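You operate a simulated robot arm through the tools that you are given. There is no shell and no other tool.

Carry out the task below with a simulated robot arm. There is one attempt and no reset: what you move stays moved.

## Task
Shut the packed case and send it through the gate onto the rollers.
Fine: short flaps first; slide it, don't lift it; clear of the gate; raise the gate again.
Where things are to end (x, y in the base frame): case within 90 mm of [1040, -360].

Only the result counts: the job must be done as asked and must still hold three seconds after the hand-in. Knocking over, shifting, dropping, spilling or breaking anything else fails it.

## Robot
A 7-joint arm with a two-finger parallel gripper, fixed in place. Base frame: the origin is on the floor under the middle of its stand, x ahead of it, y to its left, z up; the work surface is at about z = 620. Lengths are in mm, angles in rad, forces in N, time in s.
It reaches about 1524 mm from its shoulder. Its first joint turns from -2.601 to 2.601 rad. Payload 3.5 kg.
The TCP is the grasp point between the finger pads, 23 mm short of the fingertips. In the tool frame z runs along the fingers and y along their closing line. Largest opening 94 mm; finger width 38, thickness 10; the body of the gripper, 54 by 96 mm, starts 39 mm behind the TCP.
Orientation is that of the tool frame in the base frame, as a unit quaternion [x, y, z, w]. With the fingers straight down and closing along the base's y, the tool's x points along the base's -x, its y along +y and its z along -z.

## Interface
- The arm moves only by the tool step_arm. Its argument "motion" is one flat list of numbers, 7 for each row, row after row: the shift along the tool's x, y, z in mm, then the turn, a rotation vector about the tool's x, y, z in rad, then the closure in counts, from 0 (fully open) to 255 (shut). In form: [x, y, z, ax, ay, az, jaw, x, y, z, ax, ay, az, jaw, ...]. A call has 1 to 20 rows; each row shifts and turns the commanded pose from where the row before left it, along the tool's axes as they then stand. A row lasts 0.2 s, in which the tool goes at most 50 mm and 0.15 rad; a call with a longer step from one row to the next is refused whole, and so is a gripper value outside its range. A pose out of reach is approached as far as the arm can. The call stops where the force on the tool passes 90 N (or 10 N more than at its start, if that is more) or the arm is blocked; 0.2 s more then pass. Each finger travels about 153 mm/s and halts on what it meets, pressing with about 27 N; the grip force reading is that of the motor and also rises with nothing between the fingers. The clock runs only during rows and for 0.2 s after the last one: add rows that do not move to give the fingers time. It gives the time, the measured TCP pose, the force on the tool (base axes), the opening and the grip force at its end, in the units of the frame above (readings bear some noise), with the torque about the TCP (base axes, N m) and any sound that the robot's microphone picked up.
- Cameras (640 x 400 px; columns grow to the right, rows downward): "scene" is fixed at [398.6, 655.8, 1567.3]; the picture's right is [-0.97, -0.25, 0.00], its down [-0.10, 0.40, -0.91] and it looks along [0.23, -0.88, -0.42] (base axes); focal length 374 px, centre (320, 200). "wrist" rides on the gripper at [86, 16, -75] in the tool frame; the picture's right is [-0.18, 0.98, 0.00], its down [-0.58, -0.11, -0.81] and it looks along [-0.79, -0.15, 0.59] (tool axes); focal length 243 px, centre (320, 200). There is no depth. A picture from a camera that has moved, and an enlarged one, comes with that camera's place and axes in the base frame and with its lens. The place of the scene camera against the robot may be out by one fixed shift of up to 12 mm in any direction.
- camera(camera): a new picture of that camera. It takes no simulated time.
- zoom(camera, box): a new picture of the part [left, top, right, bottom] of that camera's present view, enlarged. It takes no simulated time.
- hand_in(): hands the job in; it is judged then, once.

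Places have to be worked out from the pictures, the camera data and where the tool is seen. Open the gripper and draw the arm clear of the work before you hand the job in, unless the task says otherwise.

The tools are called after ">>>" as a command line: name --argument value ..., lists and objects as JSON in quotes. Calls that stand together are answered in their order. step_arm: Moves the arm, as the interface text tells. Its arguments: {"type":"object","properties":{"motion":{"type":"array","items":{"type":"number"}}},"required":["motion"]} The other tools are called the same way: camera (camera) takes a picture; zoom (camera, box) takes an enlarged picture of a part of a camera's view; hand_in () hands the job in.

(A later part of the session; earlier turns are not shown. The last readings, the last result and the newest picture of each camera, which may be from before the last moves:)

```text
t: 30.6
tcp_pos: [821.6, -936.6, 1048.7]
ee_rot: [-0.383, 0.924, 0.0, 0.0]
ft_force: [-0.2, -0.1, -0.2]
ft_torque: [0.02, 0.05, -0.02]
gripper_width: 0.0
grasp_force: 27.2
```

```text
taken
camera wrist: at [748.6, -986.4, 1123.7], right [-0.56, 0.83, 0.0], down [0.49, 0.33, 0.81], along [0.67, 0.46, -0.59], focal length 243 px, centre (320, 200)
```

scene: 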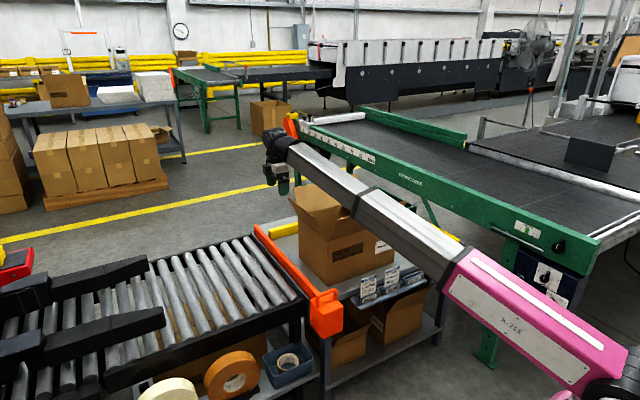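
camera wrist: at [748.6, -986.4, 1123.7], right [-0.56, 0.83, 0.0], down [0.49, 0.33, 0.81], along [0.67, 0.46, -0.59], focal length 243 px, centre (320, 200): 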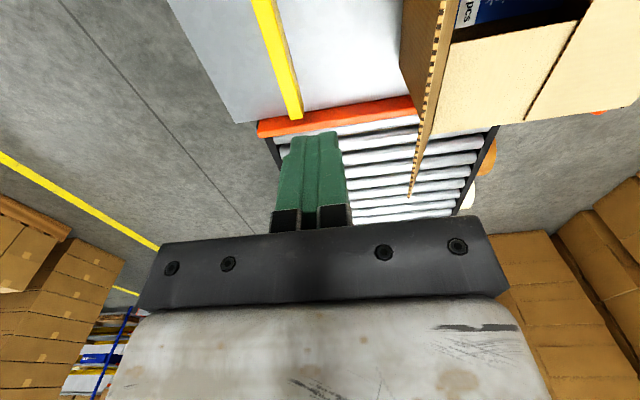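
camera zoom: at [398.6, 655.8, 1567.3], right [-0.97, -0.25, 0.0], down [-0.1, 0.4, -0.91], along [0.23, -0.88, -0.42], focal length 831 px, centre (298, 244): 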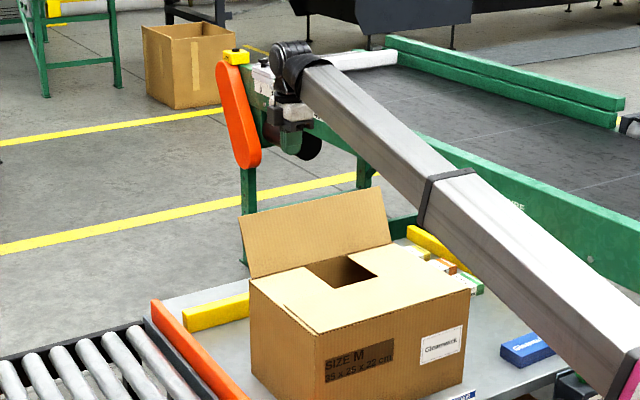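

The far flap is seen edge-on ahead and there is clear space below me. I descend outside it and push it toward the robot until upright.

>>> step_arm --motion '[0, 0, 43, 0, 0, 0, 255, 0, 0, 43, 0, 0, 0, 255, 0, 0, 42, 0, 0, 0, 255, 0, 15, 0, 0, 0, 0, 255, 0, 15, 0, 0, 0, 0, 255, 0, 15, 0, 0, 0, 0, 255, 0, 15, 0, 0, 0, 0, 255, 0, 15, 0, 0, 0, 0, 255, 0, 15, 0, 0, 0, 0, 255, 0, 15, 0, 0, 0, 0, 255]'

>>> zoom --camera "scene" --box '[220, 90, 440, 270]'

>>> camera --camera "wrist"

```text
t: 32.8
tcp_pos: [746.3, -862.1, 922.0]
ee_rot: [-0.382, 0.924, 0.0, 0.0]
ft_force: [0.2, 0.3, 0.9]
ft_torque: [-0.01, 0.0, 0.02]
gripper_width: 0.0
grasp_force: 27.1
```

```text
2.22 times, centred on (330, 180) of scene
camera zoom: at [398.6, 655.8, 1567.3], right [-0.97, -0.25, 0.0], down [-0.1, 0.4, -0.91], along [0.23, -0.88, -0.42], focal length 831 px, centre (298, 244)
```

zoom: 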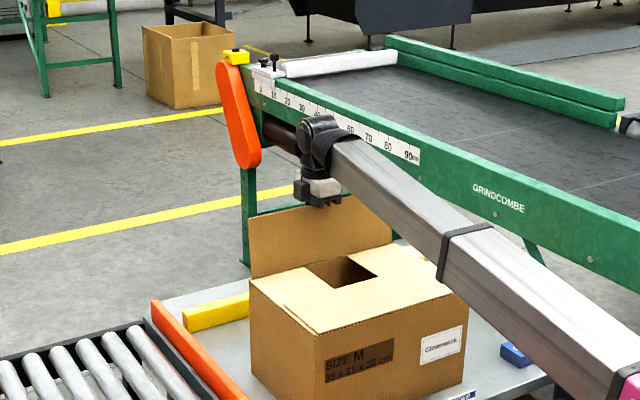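

```text
taken
camera wrist: at [674.7, -912.7, 997.2], right [-0.56, 0.83, 0.0], down [0.49, 0.33, 0.81], along [0.67, 0.46, -0.59], focal length 243 px, centre (320, 200)
```

wrist: 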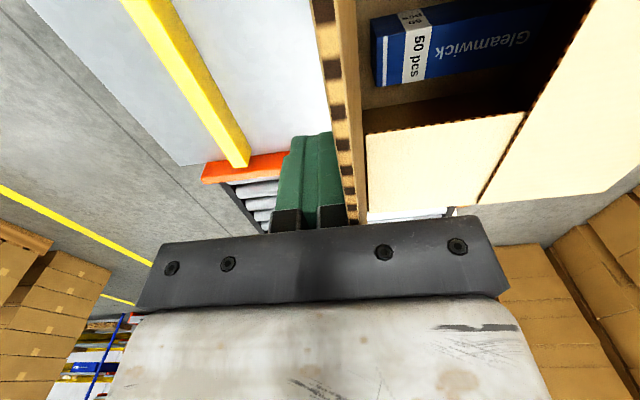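

The far long flap is nearly upright. I continue its arc inward and down.

>>> step_arm --motion '[0, 12, 0, 0, 0, 0, 255, 0, 16, 0, 0, 0, 0, 255, 0, 15, 0, 0, 0, 0, 255, 0, 15, 4, 0, 0, 0, 255, 0, 14, 10, 0, 0, 0, 255, 0, 12, 13, 0, 0, 0, 255, 0, 8, 12, 0, 0, 0, 255]'

>>> zoom --camera "scene" --box '[220, 90, 440, 270]'

>>> camera --camera "wrist"

```text
t: 34.4
tcp_pos: [682.2, -799.8, 884.3]
ee_rot: [-0.383, 0.924, 0.001, -0.001]
ft_force: [0.2, -0.8, 0.1]
ft_torque: [0.01, -0.02, 0.0]
gripper_width: 0.0
grasp_force: 27.7
```

```text
2.22 times, centred on (330, 180) of scene
camera zoom: at [398.6, 655.8, 1567.3], right [-0.97, -0.25, 0.0], down [-0.1, 0.4, -0.91], along [0.23, -0.88, -0.42], focal length 831 px, centre (298, 244)
```

zoom: 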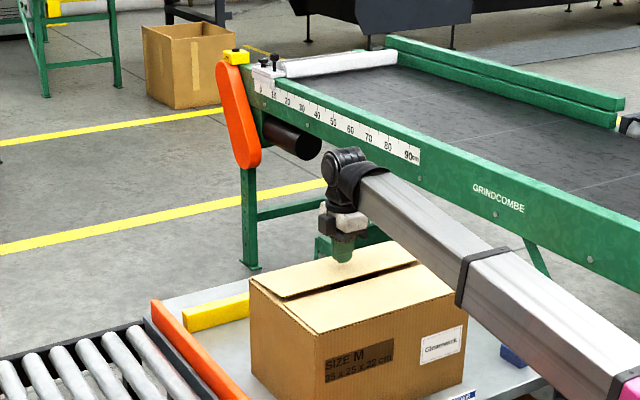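

```text
taken
camera wrist: at [609.2, -849.0, 958.0], right [-0.56, 0.83, 0.0], down [0.49, 0.33, 0.81], along [0.67, 0.46, -0.59], focal length 243 px, centre (320, 200)
```

wrist: 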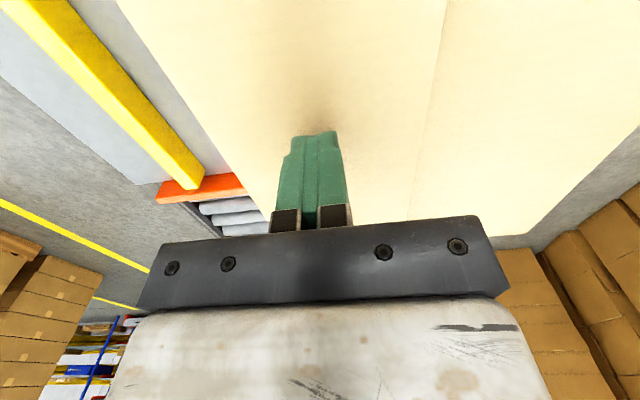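

Almost shut; I press the far flap the last bit to z≈840 at the fingertip and then lift off.

>>> step_arm --motion '[0, 4, 9, 0, 0, 0, 255, 0, 2, 7, 0, 0, 0, 255, 0, 0, 5, 0, 0, 0, 255, 0, 0, 0, 0, 0, 0, 255]'

>>> zoom --camera "scene" --box '[220, 90, 440, 270]'

```text
t: 35.4
tcp_pos: [677.1, -794.8, 863.4]
ee_rot: [-0.383, 0.924, -0.001, 0.0]
ft_force: [-1.8, 1.5, 21.9]
ft_torque: [0.05, 0.06, 0.07]
gripper_width: 0.0
grasp_force: 26.6
```

```text
2.22 times, centred on (330, 180) of scene
camera zoom: at [398.6, 655.8, 1567.3], right [-0.97, -0.25, 0.0], down [-0.1, 0.4, -0.91], along [0.23, -0.88, -0.42], focal length 831 px, centre (298, 244)
```

zoom: 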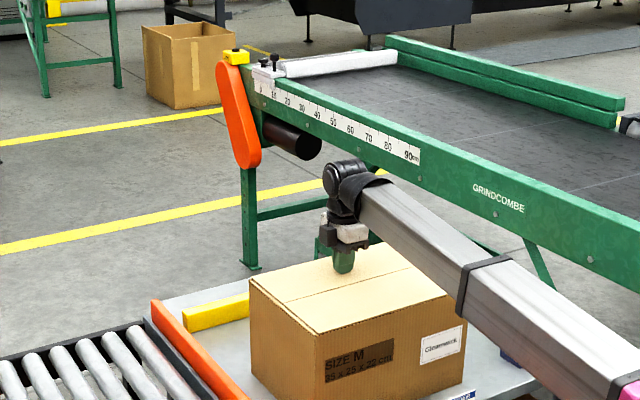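

All four flaps are down in the right order. I lift and move toward the gate handle, stopping short to look at it from the case side.

>>> step_arm --motion '[0, 0, -46, 0, 0, 0, 255, 0, 0, -46, 0, 0, 0, 255, 0, 0, -46, 0, 0, 0, 255, -24.7, 40.6, 0, 0, 0, 0, 0, -24.7, 40.6, 0, 0, 0, 0, 0, -24.7, 40.6, 0, 0, 0, 0, 0, -24.7, 40.6, 0, 0, 0, 0, 0, -24.7, 40.6, 0, 0, 0, 0, 0, -24.7, 40.6, 0, 0, 0, 0, 0, -24.7, 40.6, 0, 0, 0, 0, 0]'

>>> camera --camera "wrist"

>>> camera --camera "scene"

```text
t: 37.6
tcp_pos: [599.3, -468.9, 997.0]
ee_rot: [-0.383, 0.924, 0.0, 0.0]
ft_force: [-0.4, 0.0, 0.4]
ft_torque: [-0.03, 0.04, 0.0]
gripper_width: 94.0
grasp_force: 0.1
```

```text
taken
camera wrist: at [526.8, -519.0, 1071.7], right [-0.56, 0.83, 0.0], down [0.49, 0.33, 0.81], along [0.67, 0.45, -0.59], focal length 243 px, centre (320, 200)
```

wrist: 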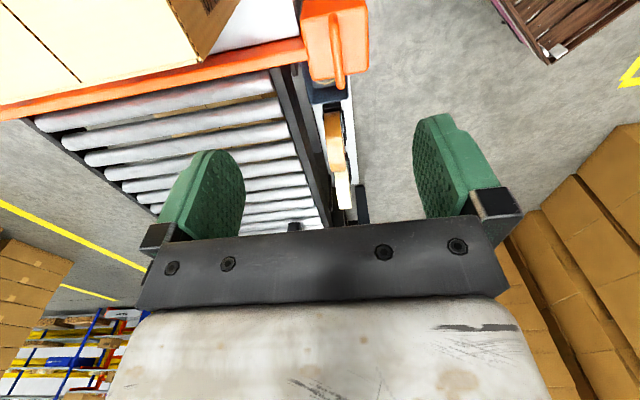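

```text
taken
```

scene: 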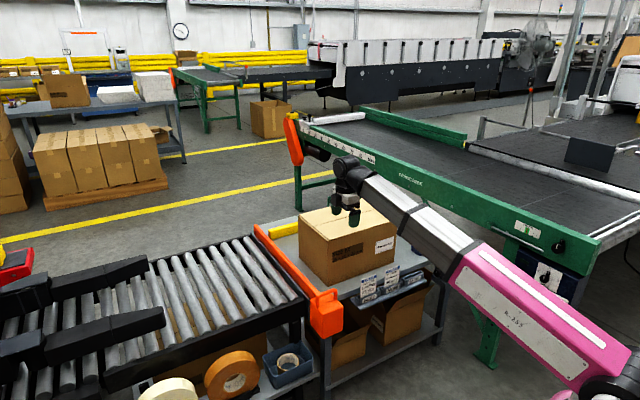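

The case stays shut. I zoom on the gate handle in both views to fix its place.

>>> zoom --camera "wrist" --box '[260, 0, 420, 100]'

>>> zoom --camera "scene" --box '[280, 260, 376, 344]'

```text
4.00 times, centred on (340, 50) of wrist
camera zoom: at [526.8, -519.0, 1071.7], right [-0.56, 0.83, 0.0], down [0.49, 0.33, 0.81], along [0.67, 0.45, -0.59], focal length 970 px, centre (240, 800)
```

zoom: 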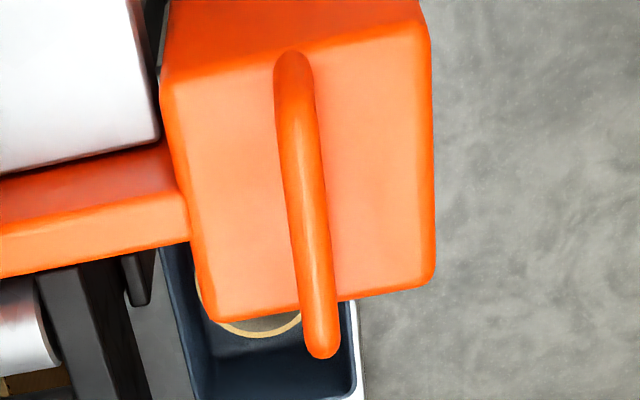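

```text
4.76 times, centred on (328, 302) of scene
camera zoom: at [398.6, 655.8, 1567.3], right [-0.97, -0.25, 0.0], down [-0.1, 0.4, -0.91], along [0.23, -0.88, -0.42], focal length 1781 px, centre (282, -286)
```

zoom: 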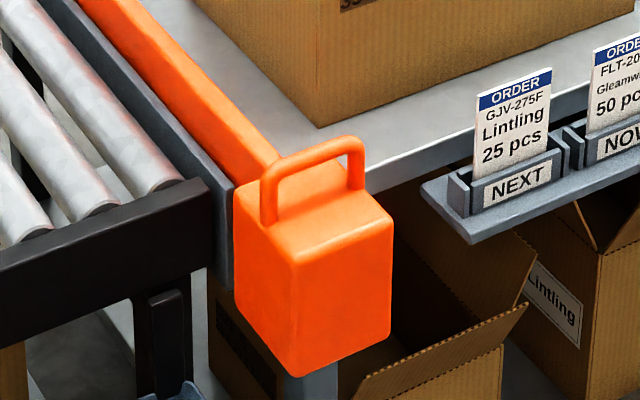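

The case is shut. I put the handle bar's centre at about (643, -411, 695), running along the line of travel; I move above it with the fingers half open and look again.

>>> step_arm --motion '[-24, 3.3, 20, 0, 0, 0, 119, -24, 3.3, 30, 0, 0, 0, 119, -24, 3.3, 30, 0, 0, 0, 119, 0, 0, 40, 0, 0, 0, 119, 0, 0, 40, 0, 0, 0, 119, 0, 0, 30, 0, 0, 0, 119]'

>>> camera --camera "wrist"

>>> zoom --camera "scene" --box '[260, 220, 388, 332]'

```text
t: 39.0
tcp_pos: [644.1, -413.2, 809.9]
ee_rot: [-0.383, 0.924, 0.001, 0.0]
ft_force: [-0.3, -0.2, -0.2]
ft_torque: [-0.02, -0.01, 0.02]
gripper_width: 50.6
grasp_force: 0.1
```

```text
taken
camera wrist: at [571.2, -463.0, 885.3], right [-0.56, 0.83, 0.0], down [0.49, 0.33, 0.81], along [0.67, 0.46, -0.59], focal length 243 px, centre (320, 200)
```

wrist: 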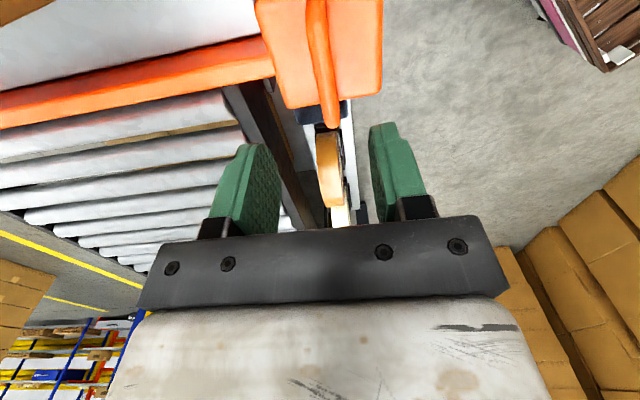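

```text
3.57 times, centred on (324, 276) of scene
camera zoom: at [398.6, 655.8, 1567.3], right [-0.97, -0.25, 0.0], down [-0.1, 0.4, -0.91], along [0.23, -0.88, -0.42], focal length 1336 px, centre (306, -71)
```

zoom: 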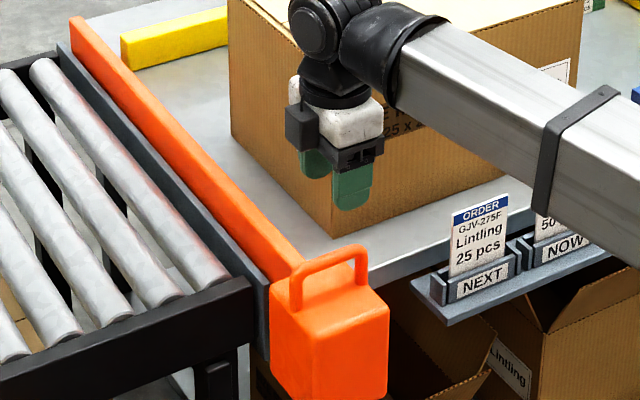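

The fingers straddle the line of the handle bar (bar v≈-744, tool v≈-747). I descend slowly over it, watching for contact.

>>> step_arm --motion '[-4, 2, 30, 0, 0, 0, 119, 0, 0, 30, 0, 0, 0, 119, 0, 0, 25, 0, 0, 0, 119]'

>>> camera --camera "wrist"

>>> zoom --camera "scene" --box '[260, 220, 388, 332]'

```text
t: 39.8
tcp_pos: [644.0, -408.1, 725.5]
ee_rot: [-0.383, 0.924, 0.0, 0.0]
ft_force: [-0.1, -0.4, -0.4]
ft_torque: [-0.03, -0.02, -0.04]
gripper_width: 50.1
grasp_force: 0.0
```

```text
taken
camera wrist: at [571.3, -458.2, 800.4], right [-0.56, 0.83, 0.0], down [0.49, 0.33, 0.81], along [0.67, 0.46, -0.59], focal length 243 px, centre (320, 200)
```

wrist: 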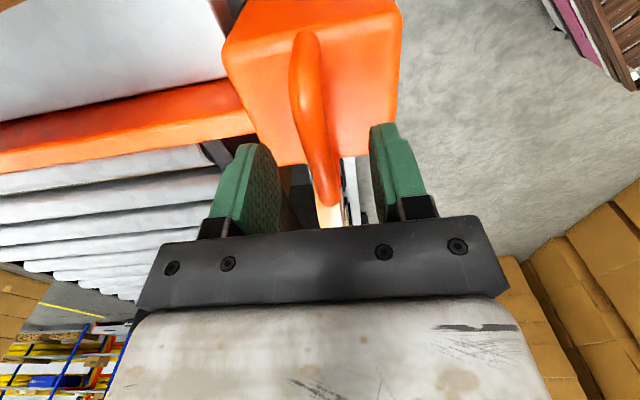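

```text
3.57 times, centred on (324, 276) of scene
camera zoom: at [398.6, 655.8, 1567.3], right [-0.97, -0.25, 0.0], down [-0.1, 0.4, -0.91], along [0.23, -0.88, -0.42], focal length 1336 px, centre (306, -71)
```

zoom: 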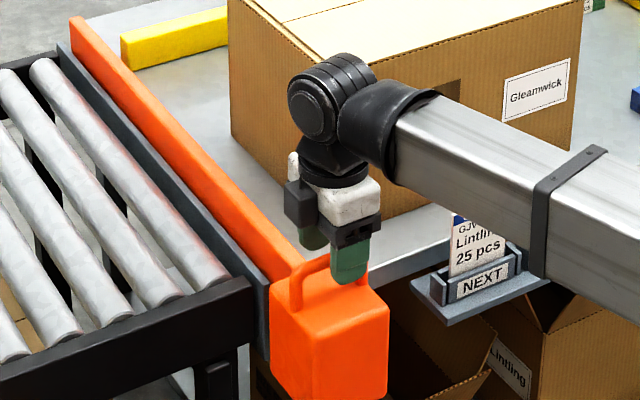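

Triangulating the bar again gives z≈708. I lower 16 mm so the bar sits between the pads and close.

>>> step_arm --motion '[0, 0, 8, 0, 0, 0, 119, 0, 0, 8, 0, 0, 0, 119, 0, 0, 0, 0, 0, 0, 255, 0, 0, 0, 0, 0, 0, 255, 0, 0, 0, 0, 0, 0, 255]'

>>> camera --camera "wrist"

>>> zoom --camera "scene" --box '[260, 220, 388, 332]'

```text
t: 41.0
tcp_pos: [644.4, -408.1, 708.4]
ee_rot: [-0.382, 0.924, 0.0, 0.001]
ft_force: [1.9, -1.1, -7.2]
ft_torque: [-0.02, -0.01, -0.02]
gripper_width: 13.8
grasp_force: 45.0
```

```text
taken
camera wrist: at [571.9, -458.1, 783.3], right [-0.56, 0.83, 0.0], down [0.49, 0.33, 0.81], along [0.67, 0.46, -0.59], focal length 243 px, centre (320, 200)
```

wrist: 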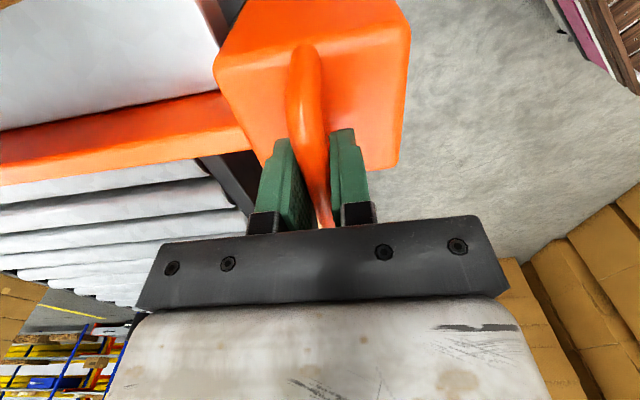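

```text
3.57 times, centred on (324, 276) of scene
camera zoom: at [398.6, 655.8, 1567.3], right [-0.97, -0.25, 0.0], down [-0.1, 0.4, -0.91], along [0.23, -0.88, -0.42], focal length 1336 px, centre (306, -71)
```

zoom: 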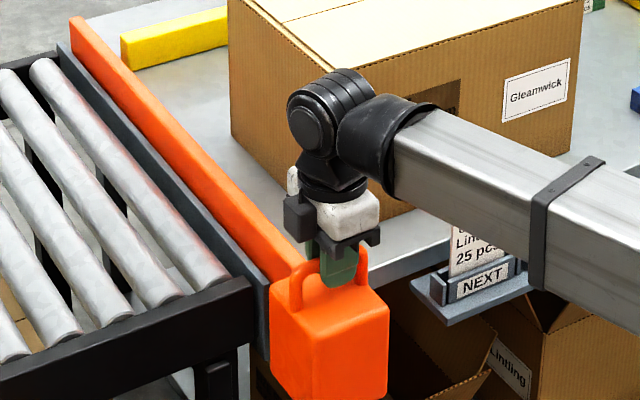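

The handle is gripped (13.8 mm, 45 N). I push it down gently in small steps to see whether the gate slides down.

>>> step_arm --motion '[0, 0, 5, 0, 0, 0, 255, 0, 0, 5, 0, 0, 0, 255, 0, 0, 5, 0, 0, 0, 255]'

>>> zoom --camera "scene" --box '[240, 210, 384, 336]'

```text
t: 41.8
tcp_pos: [644.7, -408.9, 694.5]
ee_rot: [-0.382, 0.924, 0.0, 0.0]
ft_force: [-0.2, 5.2, 0.1]
ft_torque: [-0.31, 0.36, -0.04]
gripper_width: 13.8
grasp_force: 44.7
```

```text
3.17 times, centred on (312, 273) of scene
camera zoom: at [398.6, 655.8, 1567.3], right [-0.97, -0.25, 0.0], down [-0.1, 0.4, -0.91], along [0.23, -0.88, -0.42], focal length 1187 px, centre (345, -32)
```

zoom: 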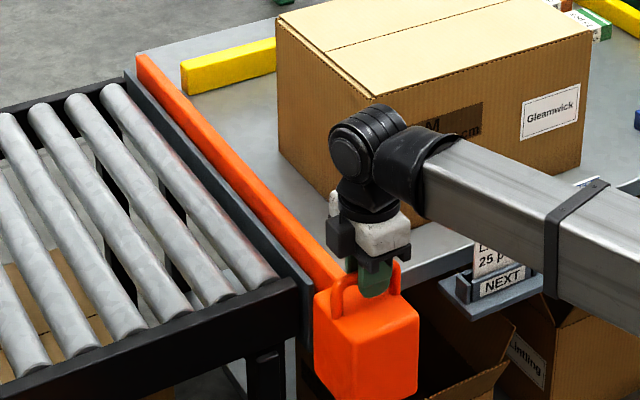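

It moves down easily with the block and bar together. I keep lowering in steps until it stops or the bar is level with the table.

>>> step_arm --motion '[0, 0, 7, 0, 0, 0, 255, 0, 0, 7, 0, 0, 0, 255, 0, 0, 7, 0, 0, 0, 255, 0, 0, 7, 0, 0, 0, 255]'

>>> zoom --camera "scene" --box '[240, 210, 384, 336]'

>>> camera --camera "wrist"

```text
t: 42.8
tcp_pos: [644.3, -407.1, 666.0]
ee_rot: [-0.383, 0.924, -0.001, 0.0]
ft_force: [1.1, 2.6, -2.0]
ft_torque: [-0.21, 0.16, -0.04]
gripper_width: 13.6
grasp_force: 45.1
```

```text
3.17 times, centred on (312, 273) of scene
camera zoom: at [398.6, 655.8, 1567.3], right [-0.97, -0.25, 0.0], down [-0.1, 0.4, -0.91], along [0.23, -0.88, -0.42], focal length 1187 px, centre (345, -32)
```

zoom: 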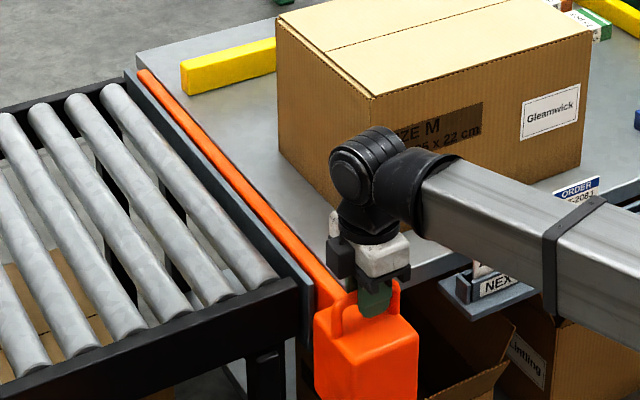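

```text
taken
camera wrist: at [571.8, -458.0, 740.3], right [-0.56, 0.83, 0.0], down [0.49, 0.33, 0.81], along [0.67, 0.46, -0.59], focal length 243 px, centre (320, 200)
```

wrist: 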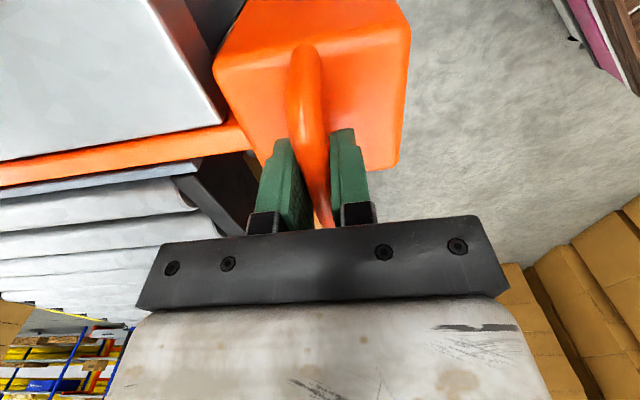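

The bar is nearly flush. I continue lowering a bit more to make sure it's below the table and roller level, watching for the stop.

>>> step_arm --motion '[0, 0, 5, 0, 0, 0, 255, 0, 0, 5, 0, 0, 0, 255, 0, 0, 5, 0, 0, 0, 255]'

>>> zoom --camera "scene" --box '[240, 210, 384, 336]'

>>> camera --camera "wrist"

```text
t: 43.6
tcp_pos: [643.8, -409.5, 652.8]
ee_rot: [-0.382, 0.924, 0.0, 0.0]
ft_force: [-3.2, 4.8, 34.0]
ft_torque: [-0.01, -0.02, -0.01]
gripper_width: 13.5
grasp_force: 44.8
```

```text
3.17 times, centred on (312, 273) of scene
camera zoom: at [398.6, 655.8, 1567.3], right [-0.97, -0.25, 0.0], down [-0.1, 0.4, -0.91], along [0.23, -0.88, -0.42], focal length 1187 px, centre (345, -32)
```

zoom: 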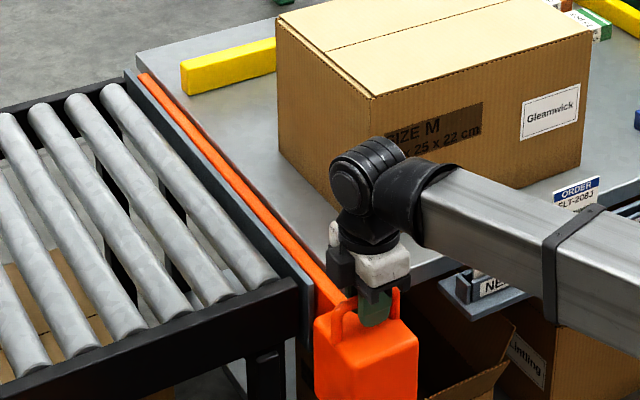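

```text
taken
camera wrist: at [571.8, -458.2, 727.0], right [-0.56, 0.83, 0.0], down [0.49, 0.33, 0.81], along [0.67, 0.46, -0.59], focal length 243 px, centre (320, 200)
```

wrist: 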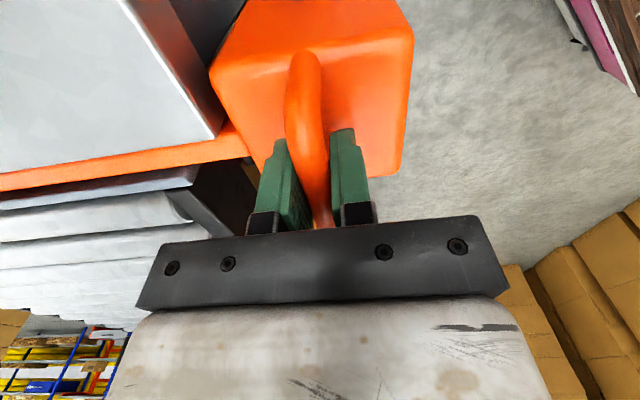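

The gate reached its lower stop (34 N at TCP z≈653). I ease the load, open the fingers and rise straight up to see whether it stays down.

>>> step_arm --motion '[0, 0, -2, 0, 0, 0, 255, 0, 0, 0, 0, 0, 0, 119, 0, 0, 0, 0, 0, 0, 119, 0, 0, 0, 0, 0, 0, 119, 0, 0, -30, 0, 0, 0, 119, 0, 0, -40, 0, 0, 0, 119, 0, 0, -40, 0, 0, 0, 119]'

>>> zoom --camera "scene" --box '[240, 210, 384, 336]'

>>> camera --camera "wrist"

```text
t: 45.2
tcp_pos: [644.1, -407.7, 763.6]
ee_rot: [-0.383, 0.924, 0.0, 0.001]
ft_force: [0.7, -0.1, 1.0]
ft_torque: [0.0, 0.02, 0.0]
gripper_width: 50.4
grasp_force: 0.0
```

```text
3.17 times, centred on (312, 273) of scene
camera zoom: at [398.6, 655.8, 1567.3], right [-0.97, -0.25, 0.0], down [-0.1, 0.4, -0.91], along [0.23, -0.88, -0.42], focal length 1187 px, centre (345, -32)
```

zoom: 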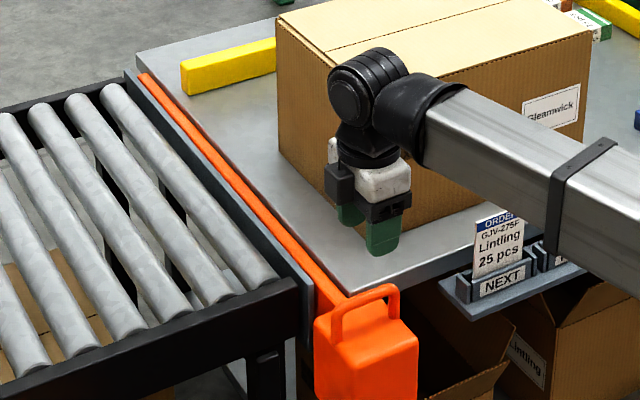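

```text
taken
camera wrist: at [573.0, -458.0, 838.7], right [-0.56, 0.83, 0.0], down [0.49, 0.33, 0.81], along [0.67, 0.46, -0.59], focal length 243 px, centre (320, 200)
```

wrist: 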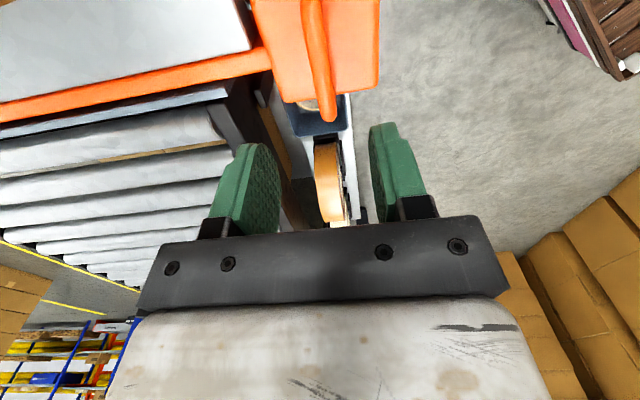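

The gate stays down, its bar below the table edge. Now I rise and cross over the shut case to its rear end (u≈-340, v≈-1000), with the fingers fully open for a broad push.

>>> step_arm --motion '[0, 0, -46, 0, 0, 0, 119, 0, 0, -46, 0, 0, 0, 119, 0, 0, -46, 0, 0, 0, 0, 0, 0, -46, 0, 0, 0, 0, 42.25, -21.3, 0, 0, 0, 0, 0, 42.25, -21.3, 0, 0, 0, 0, 0, 42.25, -21.3, 0, 0, 0, 0, 0, 42.25, -21.3, 0, 0, 0, 0, 0, 42.25, -21.3, 0, 0, 0, 0, 0, 42.25, -21.3, 0, 0, 0, 0, 0, 42.25, -21.3, 0, 0, 0, 0, 0, 42.25, -21.3, 0, 0, 0, 0, 0, 42.25, -21.3, 0, 0, 0, 0, 0, 42.25, -21.3, 0, 0, 0, 0, 0, 42.25, -21.3, 0, 0, 0, 0, 0, 42.25, -21.3, 0, 0, 0, 0, 0]'

>>> camera --camera "wrist"

>>> camera --camera "scene"

```text
t: 48.6
tcp_pos: [468.1, -948.4, 948.1]
ee_rot: [-0.383, 0.924, 0.0, 0.0]
ft_force: [0.2, 0.5, 0.7]
ft_torque: [-0.04, 0.04, 0.01]
gripper_width: 94.2
grasp_force: 0.0
```

```text
taken
camera wrist: at [395.6, -997.9, 1022.3], right [-0.57, 0.82, 0.0], down [0.49, 0.33, 0.81], along [0.67, 0.46, -0.59], focal length 243 px, centre (320, 200)
```

wrist: 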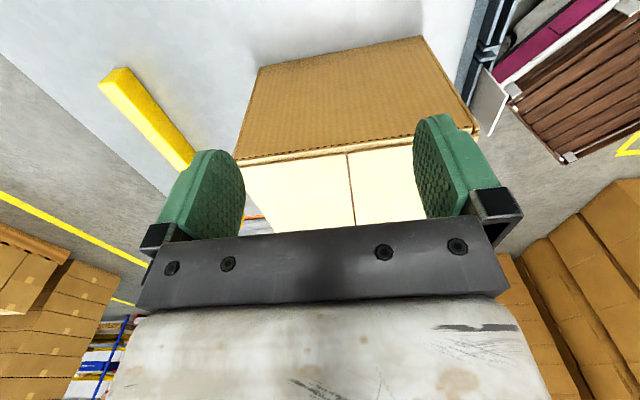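

```text
taken
```

scene: 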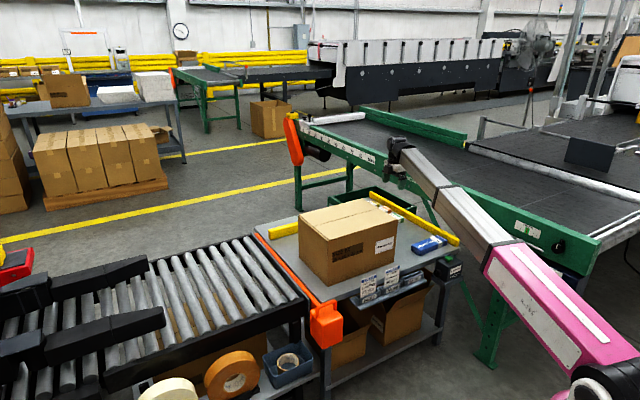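

The case sits square to the line: rear face at u≈-254, centre v≈-989. I centre the tool, descend to z≈765 and tilt the fingertips forward 0.3 rad so they lead the gripper body.

>>> step_arm --motion '[0, 6, 46, 0, 0, 0, 0, 0, 6, 46, 0, 0, 0, 0, 0, 0, 46, 0, 0, 0, 0, 0, 0, 45, 0, 0, 0, 0, 0, 0, 0, 0, -0.15, 0, 0, 0, 0, 0, 0, -0.15, 0, 0]'

>>> camera --camera "wrist"

>>> zoom --camera "scene" --box '[260, 100, 500, 280]'

```text
t: 50.0
tcp_pos: [460.2, -937.8, 764.7]
ee_rot: [-0.378, 0.914, 0.057, 0.139]
ft_force: [0.8, 1.1, -0.6]
ft_torque: [0.02, 0.01, 0.03]
gripper_width: 94.0
grasp_force: 0.1
```

```text
taken
camera wrist: at [374.5, -1000.3, 810.6], right [-0.57, 0.82, 0.05], down [0.3, 0.15, 0.94], along [0.76, 0.55, -0.33], focal length 243 px, centre (320, 200)
```

wrist: 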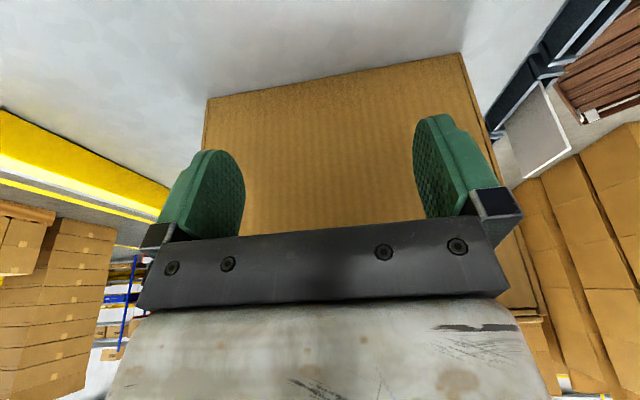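

```text
2.22 times, centred on (380, 190) of scene
camera zoom: at [398.6, 655.8, 1567.3], right [-0.97, -0.25, 0.0], down [-0.1, 0.4, -0.91], along [0.23, -0.88, -0.42], focal length 831 px, centre (187, 222)
```

zoom: 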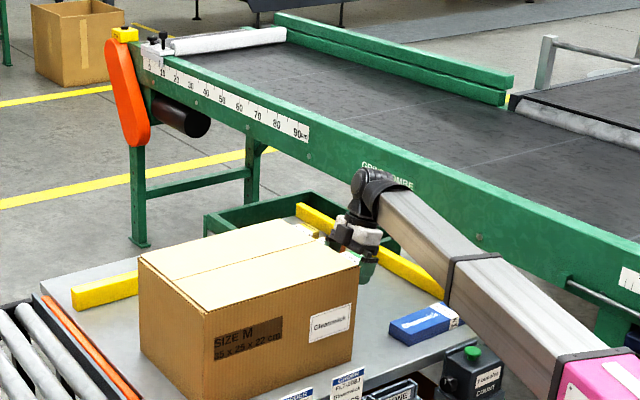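

The tool is lined up behind the case (v≈-988) and clear of the blue box and rail. I approach and begin the slide with short steps.

>>> step_arm --motion '[-23.88, 0, 7.39, 0, 0, 0, 0, -19.1, 0, 5.91, 0, 0, 0, 0, -9.55, 0, 2.955, 0, 0, 0, 0, -9.55, 0, 2.955, 0, 0, 0, 0, -9.55, 0, 2.955, 0, 0, 0, 0, -9.55, 0, 2.955, 0, 0, 0, 0, -9.55, 0, 2.955, 0, 0, 0, 0, -9.55, 0, 2.955, 0, 0, 0, 0]'

>>> camera --camera "wrist"

>>> camera --camera "scene"

```text
t: 51.8
tcp_pos: [532.8, -864.3, 764.1]
ee_rot: [-0.378, 0.914, 0.058, 0.138]
ft_force: [-2.3, -2.9, 0.9]
ft_torque: [0.17, -0.18, -0.02]
gripper_width: 93.8
grasp_force: 0.1
```

```text
taken
camera wrist: at [448.2, -925.9, 809.9], right [-0.57, 0.82, 0.05], down [0.3, 0.15, 0.94], along [0.76, 0.55, -0.33], focal length 243 px, centre (320, 200)
```

wrist: 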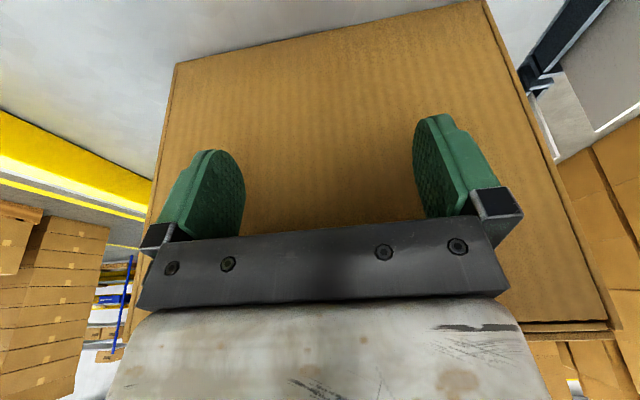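

```text
taken
```

scene: 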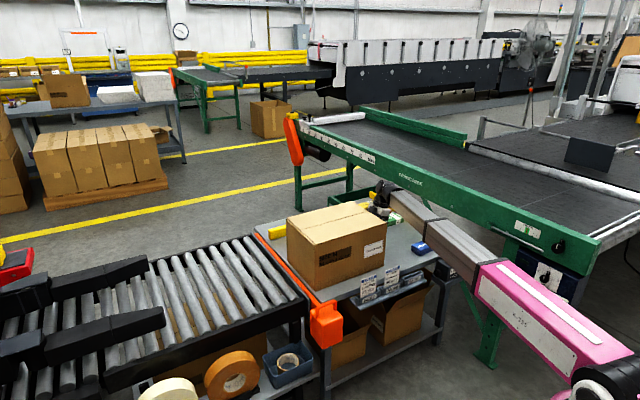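

The case slides with about 4 N. I continue pushing along the line, up to where the front edge crosses the gate slot.

>>> step_arm --motion '[-14.33, 0, 4.43, 0, 0, 0, 0, -14.33, 0, 4.43, 0, 0, 0, 0, -14.33, 0, 4.43, 0, 0, 0, 0, -14.33, 0, 4.43, 0, 0, 0, 0, -9.55, 0, 2.955, 0, 0, 0, 0, -9.55, 0, 2.955, 0, 0, 0, 0, -9.55, 0, 2.955, 0, 0, 0, 0, -9.55, 0, 2.955, 0, 0, 0, 0, -9.55, 0, 2.955, 0, 0, 0, 0]'

>>> camera --camera "wrist"

>>> zoom --camera "scene" --box '[180, 160, 440, 340]'

```text
t: 53.8
tcp_pos: [611.4, -787.1, 762.8]
ee_rot: [-0.378, 0.913, 0.057, 0.139]
ft_force: [-1.8, -1.3, 0.9]
ft_torque: [0.11, -0.16, 0.01]
gripper_width: 93.9
grasp_force: 0.0
```

```text
taken
camera wrist: at [526.4, -850.0, 808.9], right [-0.57, 0.82, 0.05], down [0.3, 0.15, 0.94], along [0.76, 0.55, -0.33], focal length 243 px, centre (320, 200)
```

wrist: 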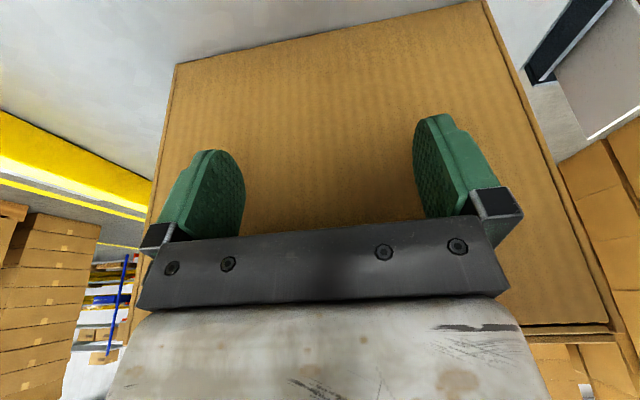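

```text
2.22 times, centred on (310, 250) of scene
camera zoom: at [398.6, 655.8, 1567.3], right [-0.97, -0.25, 0.0], down [-0.1, 0.4, -0.91], along [0.23, -0.88, -0.42], focal length 831 px, centre (342, 89)
```

zoom: 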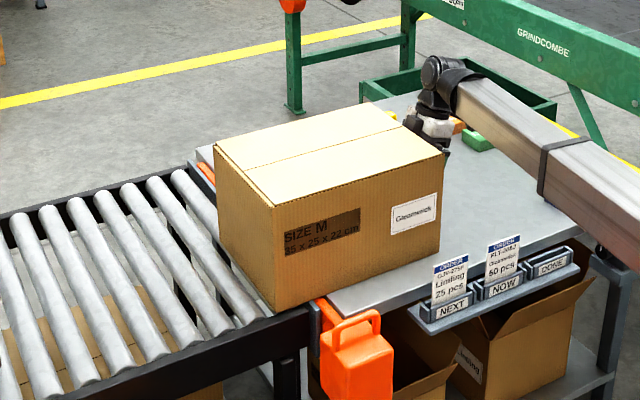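

The front edge passed the gate slot onto the first roller with no rise in force. I continue in moderate steps and check.

>>> step_arm --motion '[-9.55, 0, 2.955, 0, 0, 0, 0, -9.55, 0, 2.955, 0, 0, 0, 0, -9.55, 0, 2.955, 0, 0, 0, 0, -9.55, 0, 2.955, 0, 0, 0, 0, -9.55, 0, 2.955, 0, 0, 0, 0, -9.55, 0, 2.955, 0, 0, 0, 0, -9.55, 0, 2.955, 0, 0, 0, 0, -9.55, 0, 2.955, 0, 0, 0, 0, -9.55, 0, 2.955, 0, 0, 0, 0, -9.55, 0, 2.955, 0, 0, 0, 0]'

>>> camera --camera "wrist"

>>> zoom --camera "scene" --box '[120, 160, 400, 360]'

```text
t: 56.0
tcp_pos: [682.4, -714.5, 763.4]
ee_rot: [-0.379, 0.913, 0.057, 0.139]
ft_force: [-0.6, -1.9, 0.0]
ft_torque: [0.06, -0.06, -0.04]
gripper_width: 94.1
grasp_force: 0.0
```

```text
taken
camera wrist: at [597.3, -777.5, 809.8], right [-0.57, 0.82, 0.05], down [0.3, 0.15, 0.94], along [0.76, 0.55, -0.33], focal length 243 px, centre (320, 200)
```

wrist: 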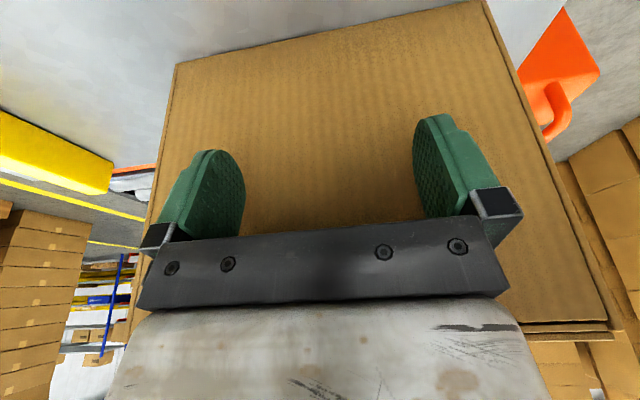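

```text
2.00 times, centred on (260, 260) of scene
camera zoom: at [398.6, 655.8, 1567.3], right [-0.97, -0.25, 0.0], down [-0.1, 0.4, -0.91], along [0.23, -0.88, -0.42], focal length 748 px, centre (440, 80)
```

zoom: 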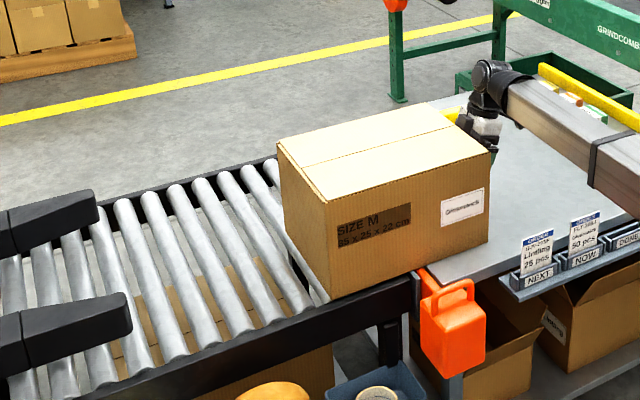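

The case is moving straight, near side just inside the roller ends. I continue the slide.

>>> step_arm --motion '[-9.55, 0, 2.955, 0, 0, 0, 0, -9.55, 0, 2.955, 0, 0, 0, 0, -9.55, 0, 2.955, 0, 0, 0, 0, -9.55, 0, 2.955, 0, 0, 0, 0, -9.55, 0, 2.955, 0, 0, 0, 0, -9.55, 0, 2.955, 0, 0, 0, 0, -9.55, 0, 2.955, 0, 0, 0, 0, -9.55, 0, 2.955, 0, 0, 0, 0, -9.55, 0, 2.955, 0, 0, 0, 0, -9.55, 0, 2.955, 0, 0, 0, 0, -9.55, 0, 2.955, 0, 0, 0, 0, -9.55, 0, 2.955, 0, 0, 0, 0]'

>>> camera --camera "wrist"

>>> zoom --camera "scene" --box '[120, 160, 400, 360]'

```text
t: 58.6
tcp_pos: [767.3, -630.5, 763.6]
ee_rot: [-0.378, 0.913, 0.058, 0.139]
ft_force: [-0.6, 0.1, 0.5]
ft_torque: [0.01, -0.05, -0.01]
gripper_width: 94.2
grasp_force: 0.1
```

```text
taken
camera wrist: at [682.0, -693.2, 809.0], right [-0.57, 0.82, 0.05], down [0.3, 0.15, 0.94], along [0.76, 0.55, -0.33], focal length 243 px, centre (320, 200)
```

wrist: 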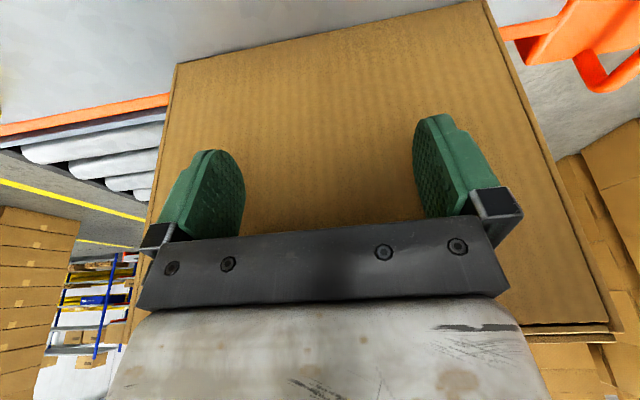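

```text
2.00 times, centred on (260, 260) of scene
camera zoom: at [398.6, 655.8, 1567.3], right [-0.97, -0.25, 0.0], down [-0.1, 0.4, -0.91], along [0.23, -0.88, -0.42], focal length 748 px, centre (440, 80)
```

zoom: 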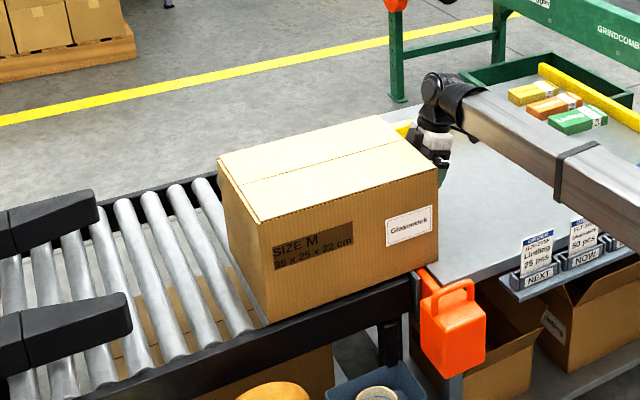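

All straight and low force. I continue the next 120 mm.

>>> step_arm --motion '[-9.55, 0, 2.955, 0, 0, 0, 0, -9.55, 0, 2.955, 0, 0, 0, 0, -9.55, 0, 2.955, 0, 0, 0, 0, -9.55, 0, 2.955, 0, 0, 0, 0, -9.55, 0, 2.955, 0, 0, 0, 0, -9.55, 0, 2.955, 0, 0, 0, 0, -9.55, 0, 2.955, 0, 0, 0, 0, -9.55, 0, 2.955, 0, 0, 0, 0, -9.55, 0, 2.955, 0, 0, 0, 0, -9.55, 0, 2.955, 0, 0, 0, 0, -9.55, 0, 2.955, 0, 0, 0, 0, -9.55, 0, 2.955, 0, 0, 0, 0]'

>>> camera --camera "wrist"

>>> zoom --camera "scene" --box '[120, 160, 400, 360]'

```text
t: 61.2
tcp_pos: [854.9, -544.8, 761.4]
ee_rot: [-0.378, 0.914, 0.057, 0.138]
ft_force: [0.3, 0.0, 0.4]
ft_torque: [0.03, -0.06, 0.02]
gripper_width: 94.0
grasp_force: 0.1
```

```text
taken
camera wrist: at [769.2, -607.8, 808.0], right [-0.57, 0.82, 0.05], down [0.3, 0.15, 0.94], along [0.76, 0.55, -0.33], focal length 243 px, centre (320, 200)
```

wrist: 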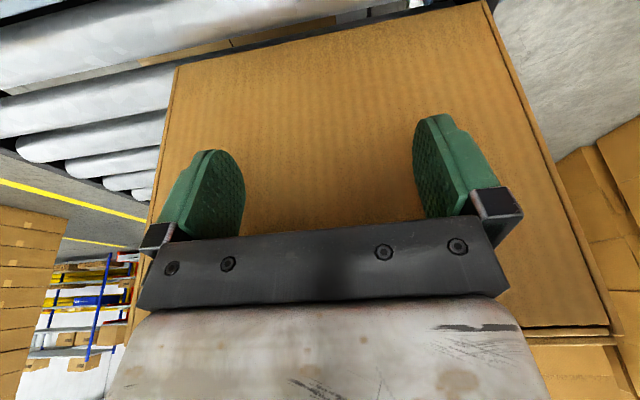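

```text
2.00 times, centred on (260, 260) of scene
camera zoom: at [398.6, 655.8, 1567.3], right [-0.97, -0.25, 0.0], down [-0.1, 0.4, -0.91], along [0.23, -0.88, -0.42], focal length 748 px, centre (440, 80)
```

zoom: 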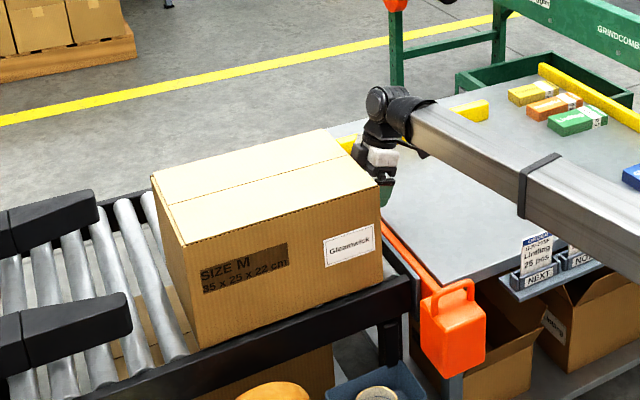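

Case centre is now about u≈419 against a target of 481, with the black guides still ahead of it. I push the last 52 mm with decreasing steps so it doesn't coast.

>>> step_arm --motion '[-7.64, 0, 2.364, 0, 0, 0, 0, -7.64, 0, 2.364, 0, 0, 0, 0, -7.64, 0, 2.364, 0, 0, 0, 0, -7.64, 0, 2.364, 0, 0, 0, 0, -5.73, 0, 1.773, 0, 0, 0, 0, -4.78, 0, 1.478, 0, 0, 0, 0, -3.82, 0, 1.182, 0, 0, 0, 0, -2.87, 0, 0.887, 0, 0, 0, 0, -1.91, 0, 0.591, 0, 0, 0, 0]'

>>> camera --camera "wrist"

>>> zoom --camera "scene" --box '[120, 160, 400, 360]'

```text
t: 63.2
tcp_pos: [889.8, -507.6, 762.7]
ee_rot: [-0.378, 0.913, 0.058, 0.139]
ft_force: [-1.3, -0.8, -0.7]
ft_torque: [0.02, -0.01, 0.03]
gripper_width: 93.9
grasp_force: 0.1
```

```text
taken
camera wrist: at [804.3, -570.6, 808.5], right [-0.57, 0.82, 0.05], down [0.3, 0.15, 0.94], along [0.76, 0.55, -0.33], focal length 243 px, centre (320, 200)
```

wrist: 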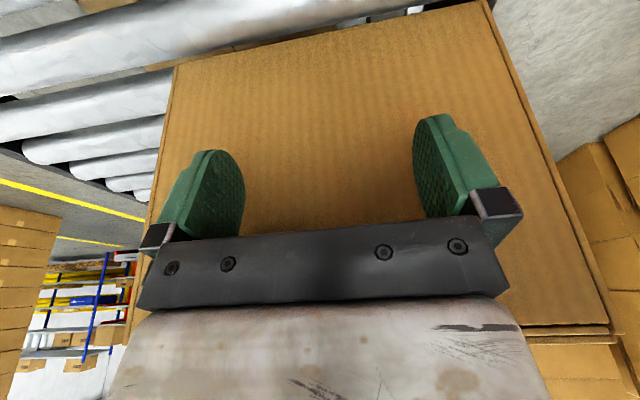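

```text
2.00 times, centred on (260, 260) of scene
camera zoom: at [398.6, 655.8, 1567.3], right [-0.97, -0.25, 0.0], down [-0.1, 0.4, -0.91], along [0.23, -0.88, -0.42], focal length 748 px, centre (440, 80)
```

zoom: 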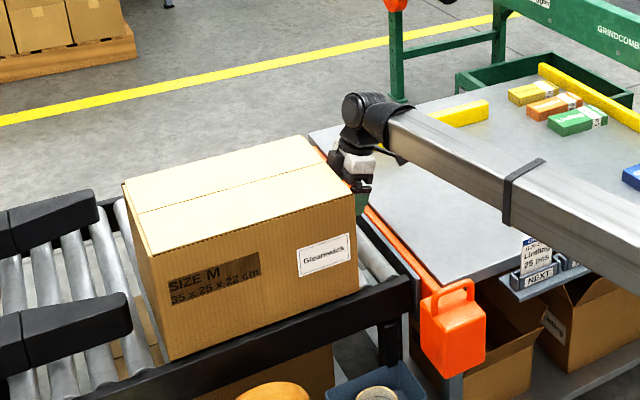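

The case is at about u≈470, v≈-989, i.e. roughly 11 mm from the target and clear of the gate. I back off, straighten the tool and move above the gate handle.

>>> step_arm --motion '[9.55, 0, -2.955, 0, 0, 0, 0, 23.88, 0, -7.39, 0, 0, 0, 0, 28.66, 0, -8.87, 0, 0, 0, 0, 33.4, 0, -10.3, 0, 0, 0, 0, 0, 0, -10, 0, 0.15, 0, 0, 0, 0, -10, 0, 0.15, 0, 0, 0, 0, -30, 0, 0, 0, 119, 0, 48.5, 0, 0, 0, 0, 119, 0, 48.5, 0, 0, 0, 0, 119, 0, 48.5, 0, 0, 0, 0, 119, 0, 48.5, 0, 0, 0, 0, 119, 0, 48.5, 0, 0, 0, 0, 119]'

>>> camera --camera "wrist"

>>> camera --camera "scene"

```text
t: 65.8
tcp_pos: [644.5, -407.5, 811.9]
ee_rot: [-0.383, 0.924, 0.0, 0.001]
ft_force: [0.2, 0.4, 0.5]
ft_torque: [-0.05, 0.02, 0.0]
gripper_width: 50.2
grasp_force: 0.0
```

```text
taken
camera wrist: at [572.1, -457.9, 886.6], right [-0.56, 0.83, 0.0], down [0.49, 0.33, 0.81], along [0.67, 0.46, -0.59], focal length 243 px, centre (320, 200)
```

wrist: 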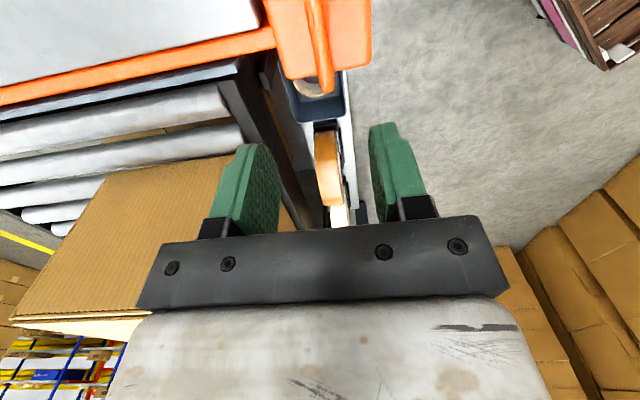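

```text
taken
```

scene: 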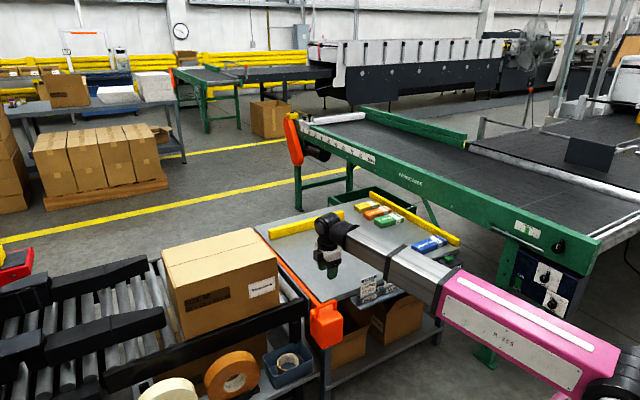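

The tool is right above the handle (same x, y as when gripped). I descend to z≈653 and close on the handle again.

>>> step_arm --motion '[0, 0, 35, 0, 0, 0, 119, 0, 0, 35, 0, 0, 0, 119, 0, 0, 35, 0, 0, 0, 119, 0, 0, 30, 0, 0, 0, 119, 0, 0, 15, 0, 0, 0, 119, 0, 0, 8, 0, 0, 0, 119, 0, 0, 0, 0, 0, 0, 255, 0, 0, 0, 0, 0, 0, 255, 0, 0, 0, 0, 0, 0, 255]'

>>> camera --camera "wrist"

```text
t: 67.8
tcp_pos: [642.9, -408.4, 651.7]
ee_rot: [-0.383, 0.924, 0.001, 0.0]
ft_force: [-5.0, 5.6, -4.5]
ft_torque: [-0.02, -0.09, -0.04]
gripper_width: 13.5
grasp_force: 45.1
```

```text
taken
camera wrist: at [571.6, -458.5, 727.6], right [-0.56, 0.83, 0.0], down [0.49, 0.33, 0.81], along [0.66, 0.46, -0.59], focal length 243 px, centre (320, 200)
```

wrist: 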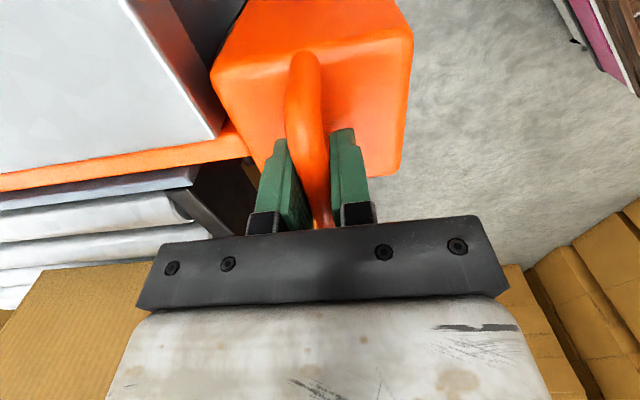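

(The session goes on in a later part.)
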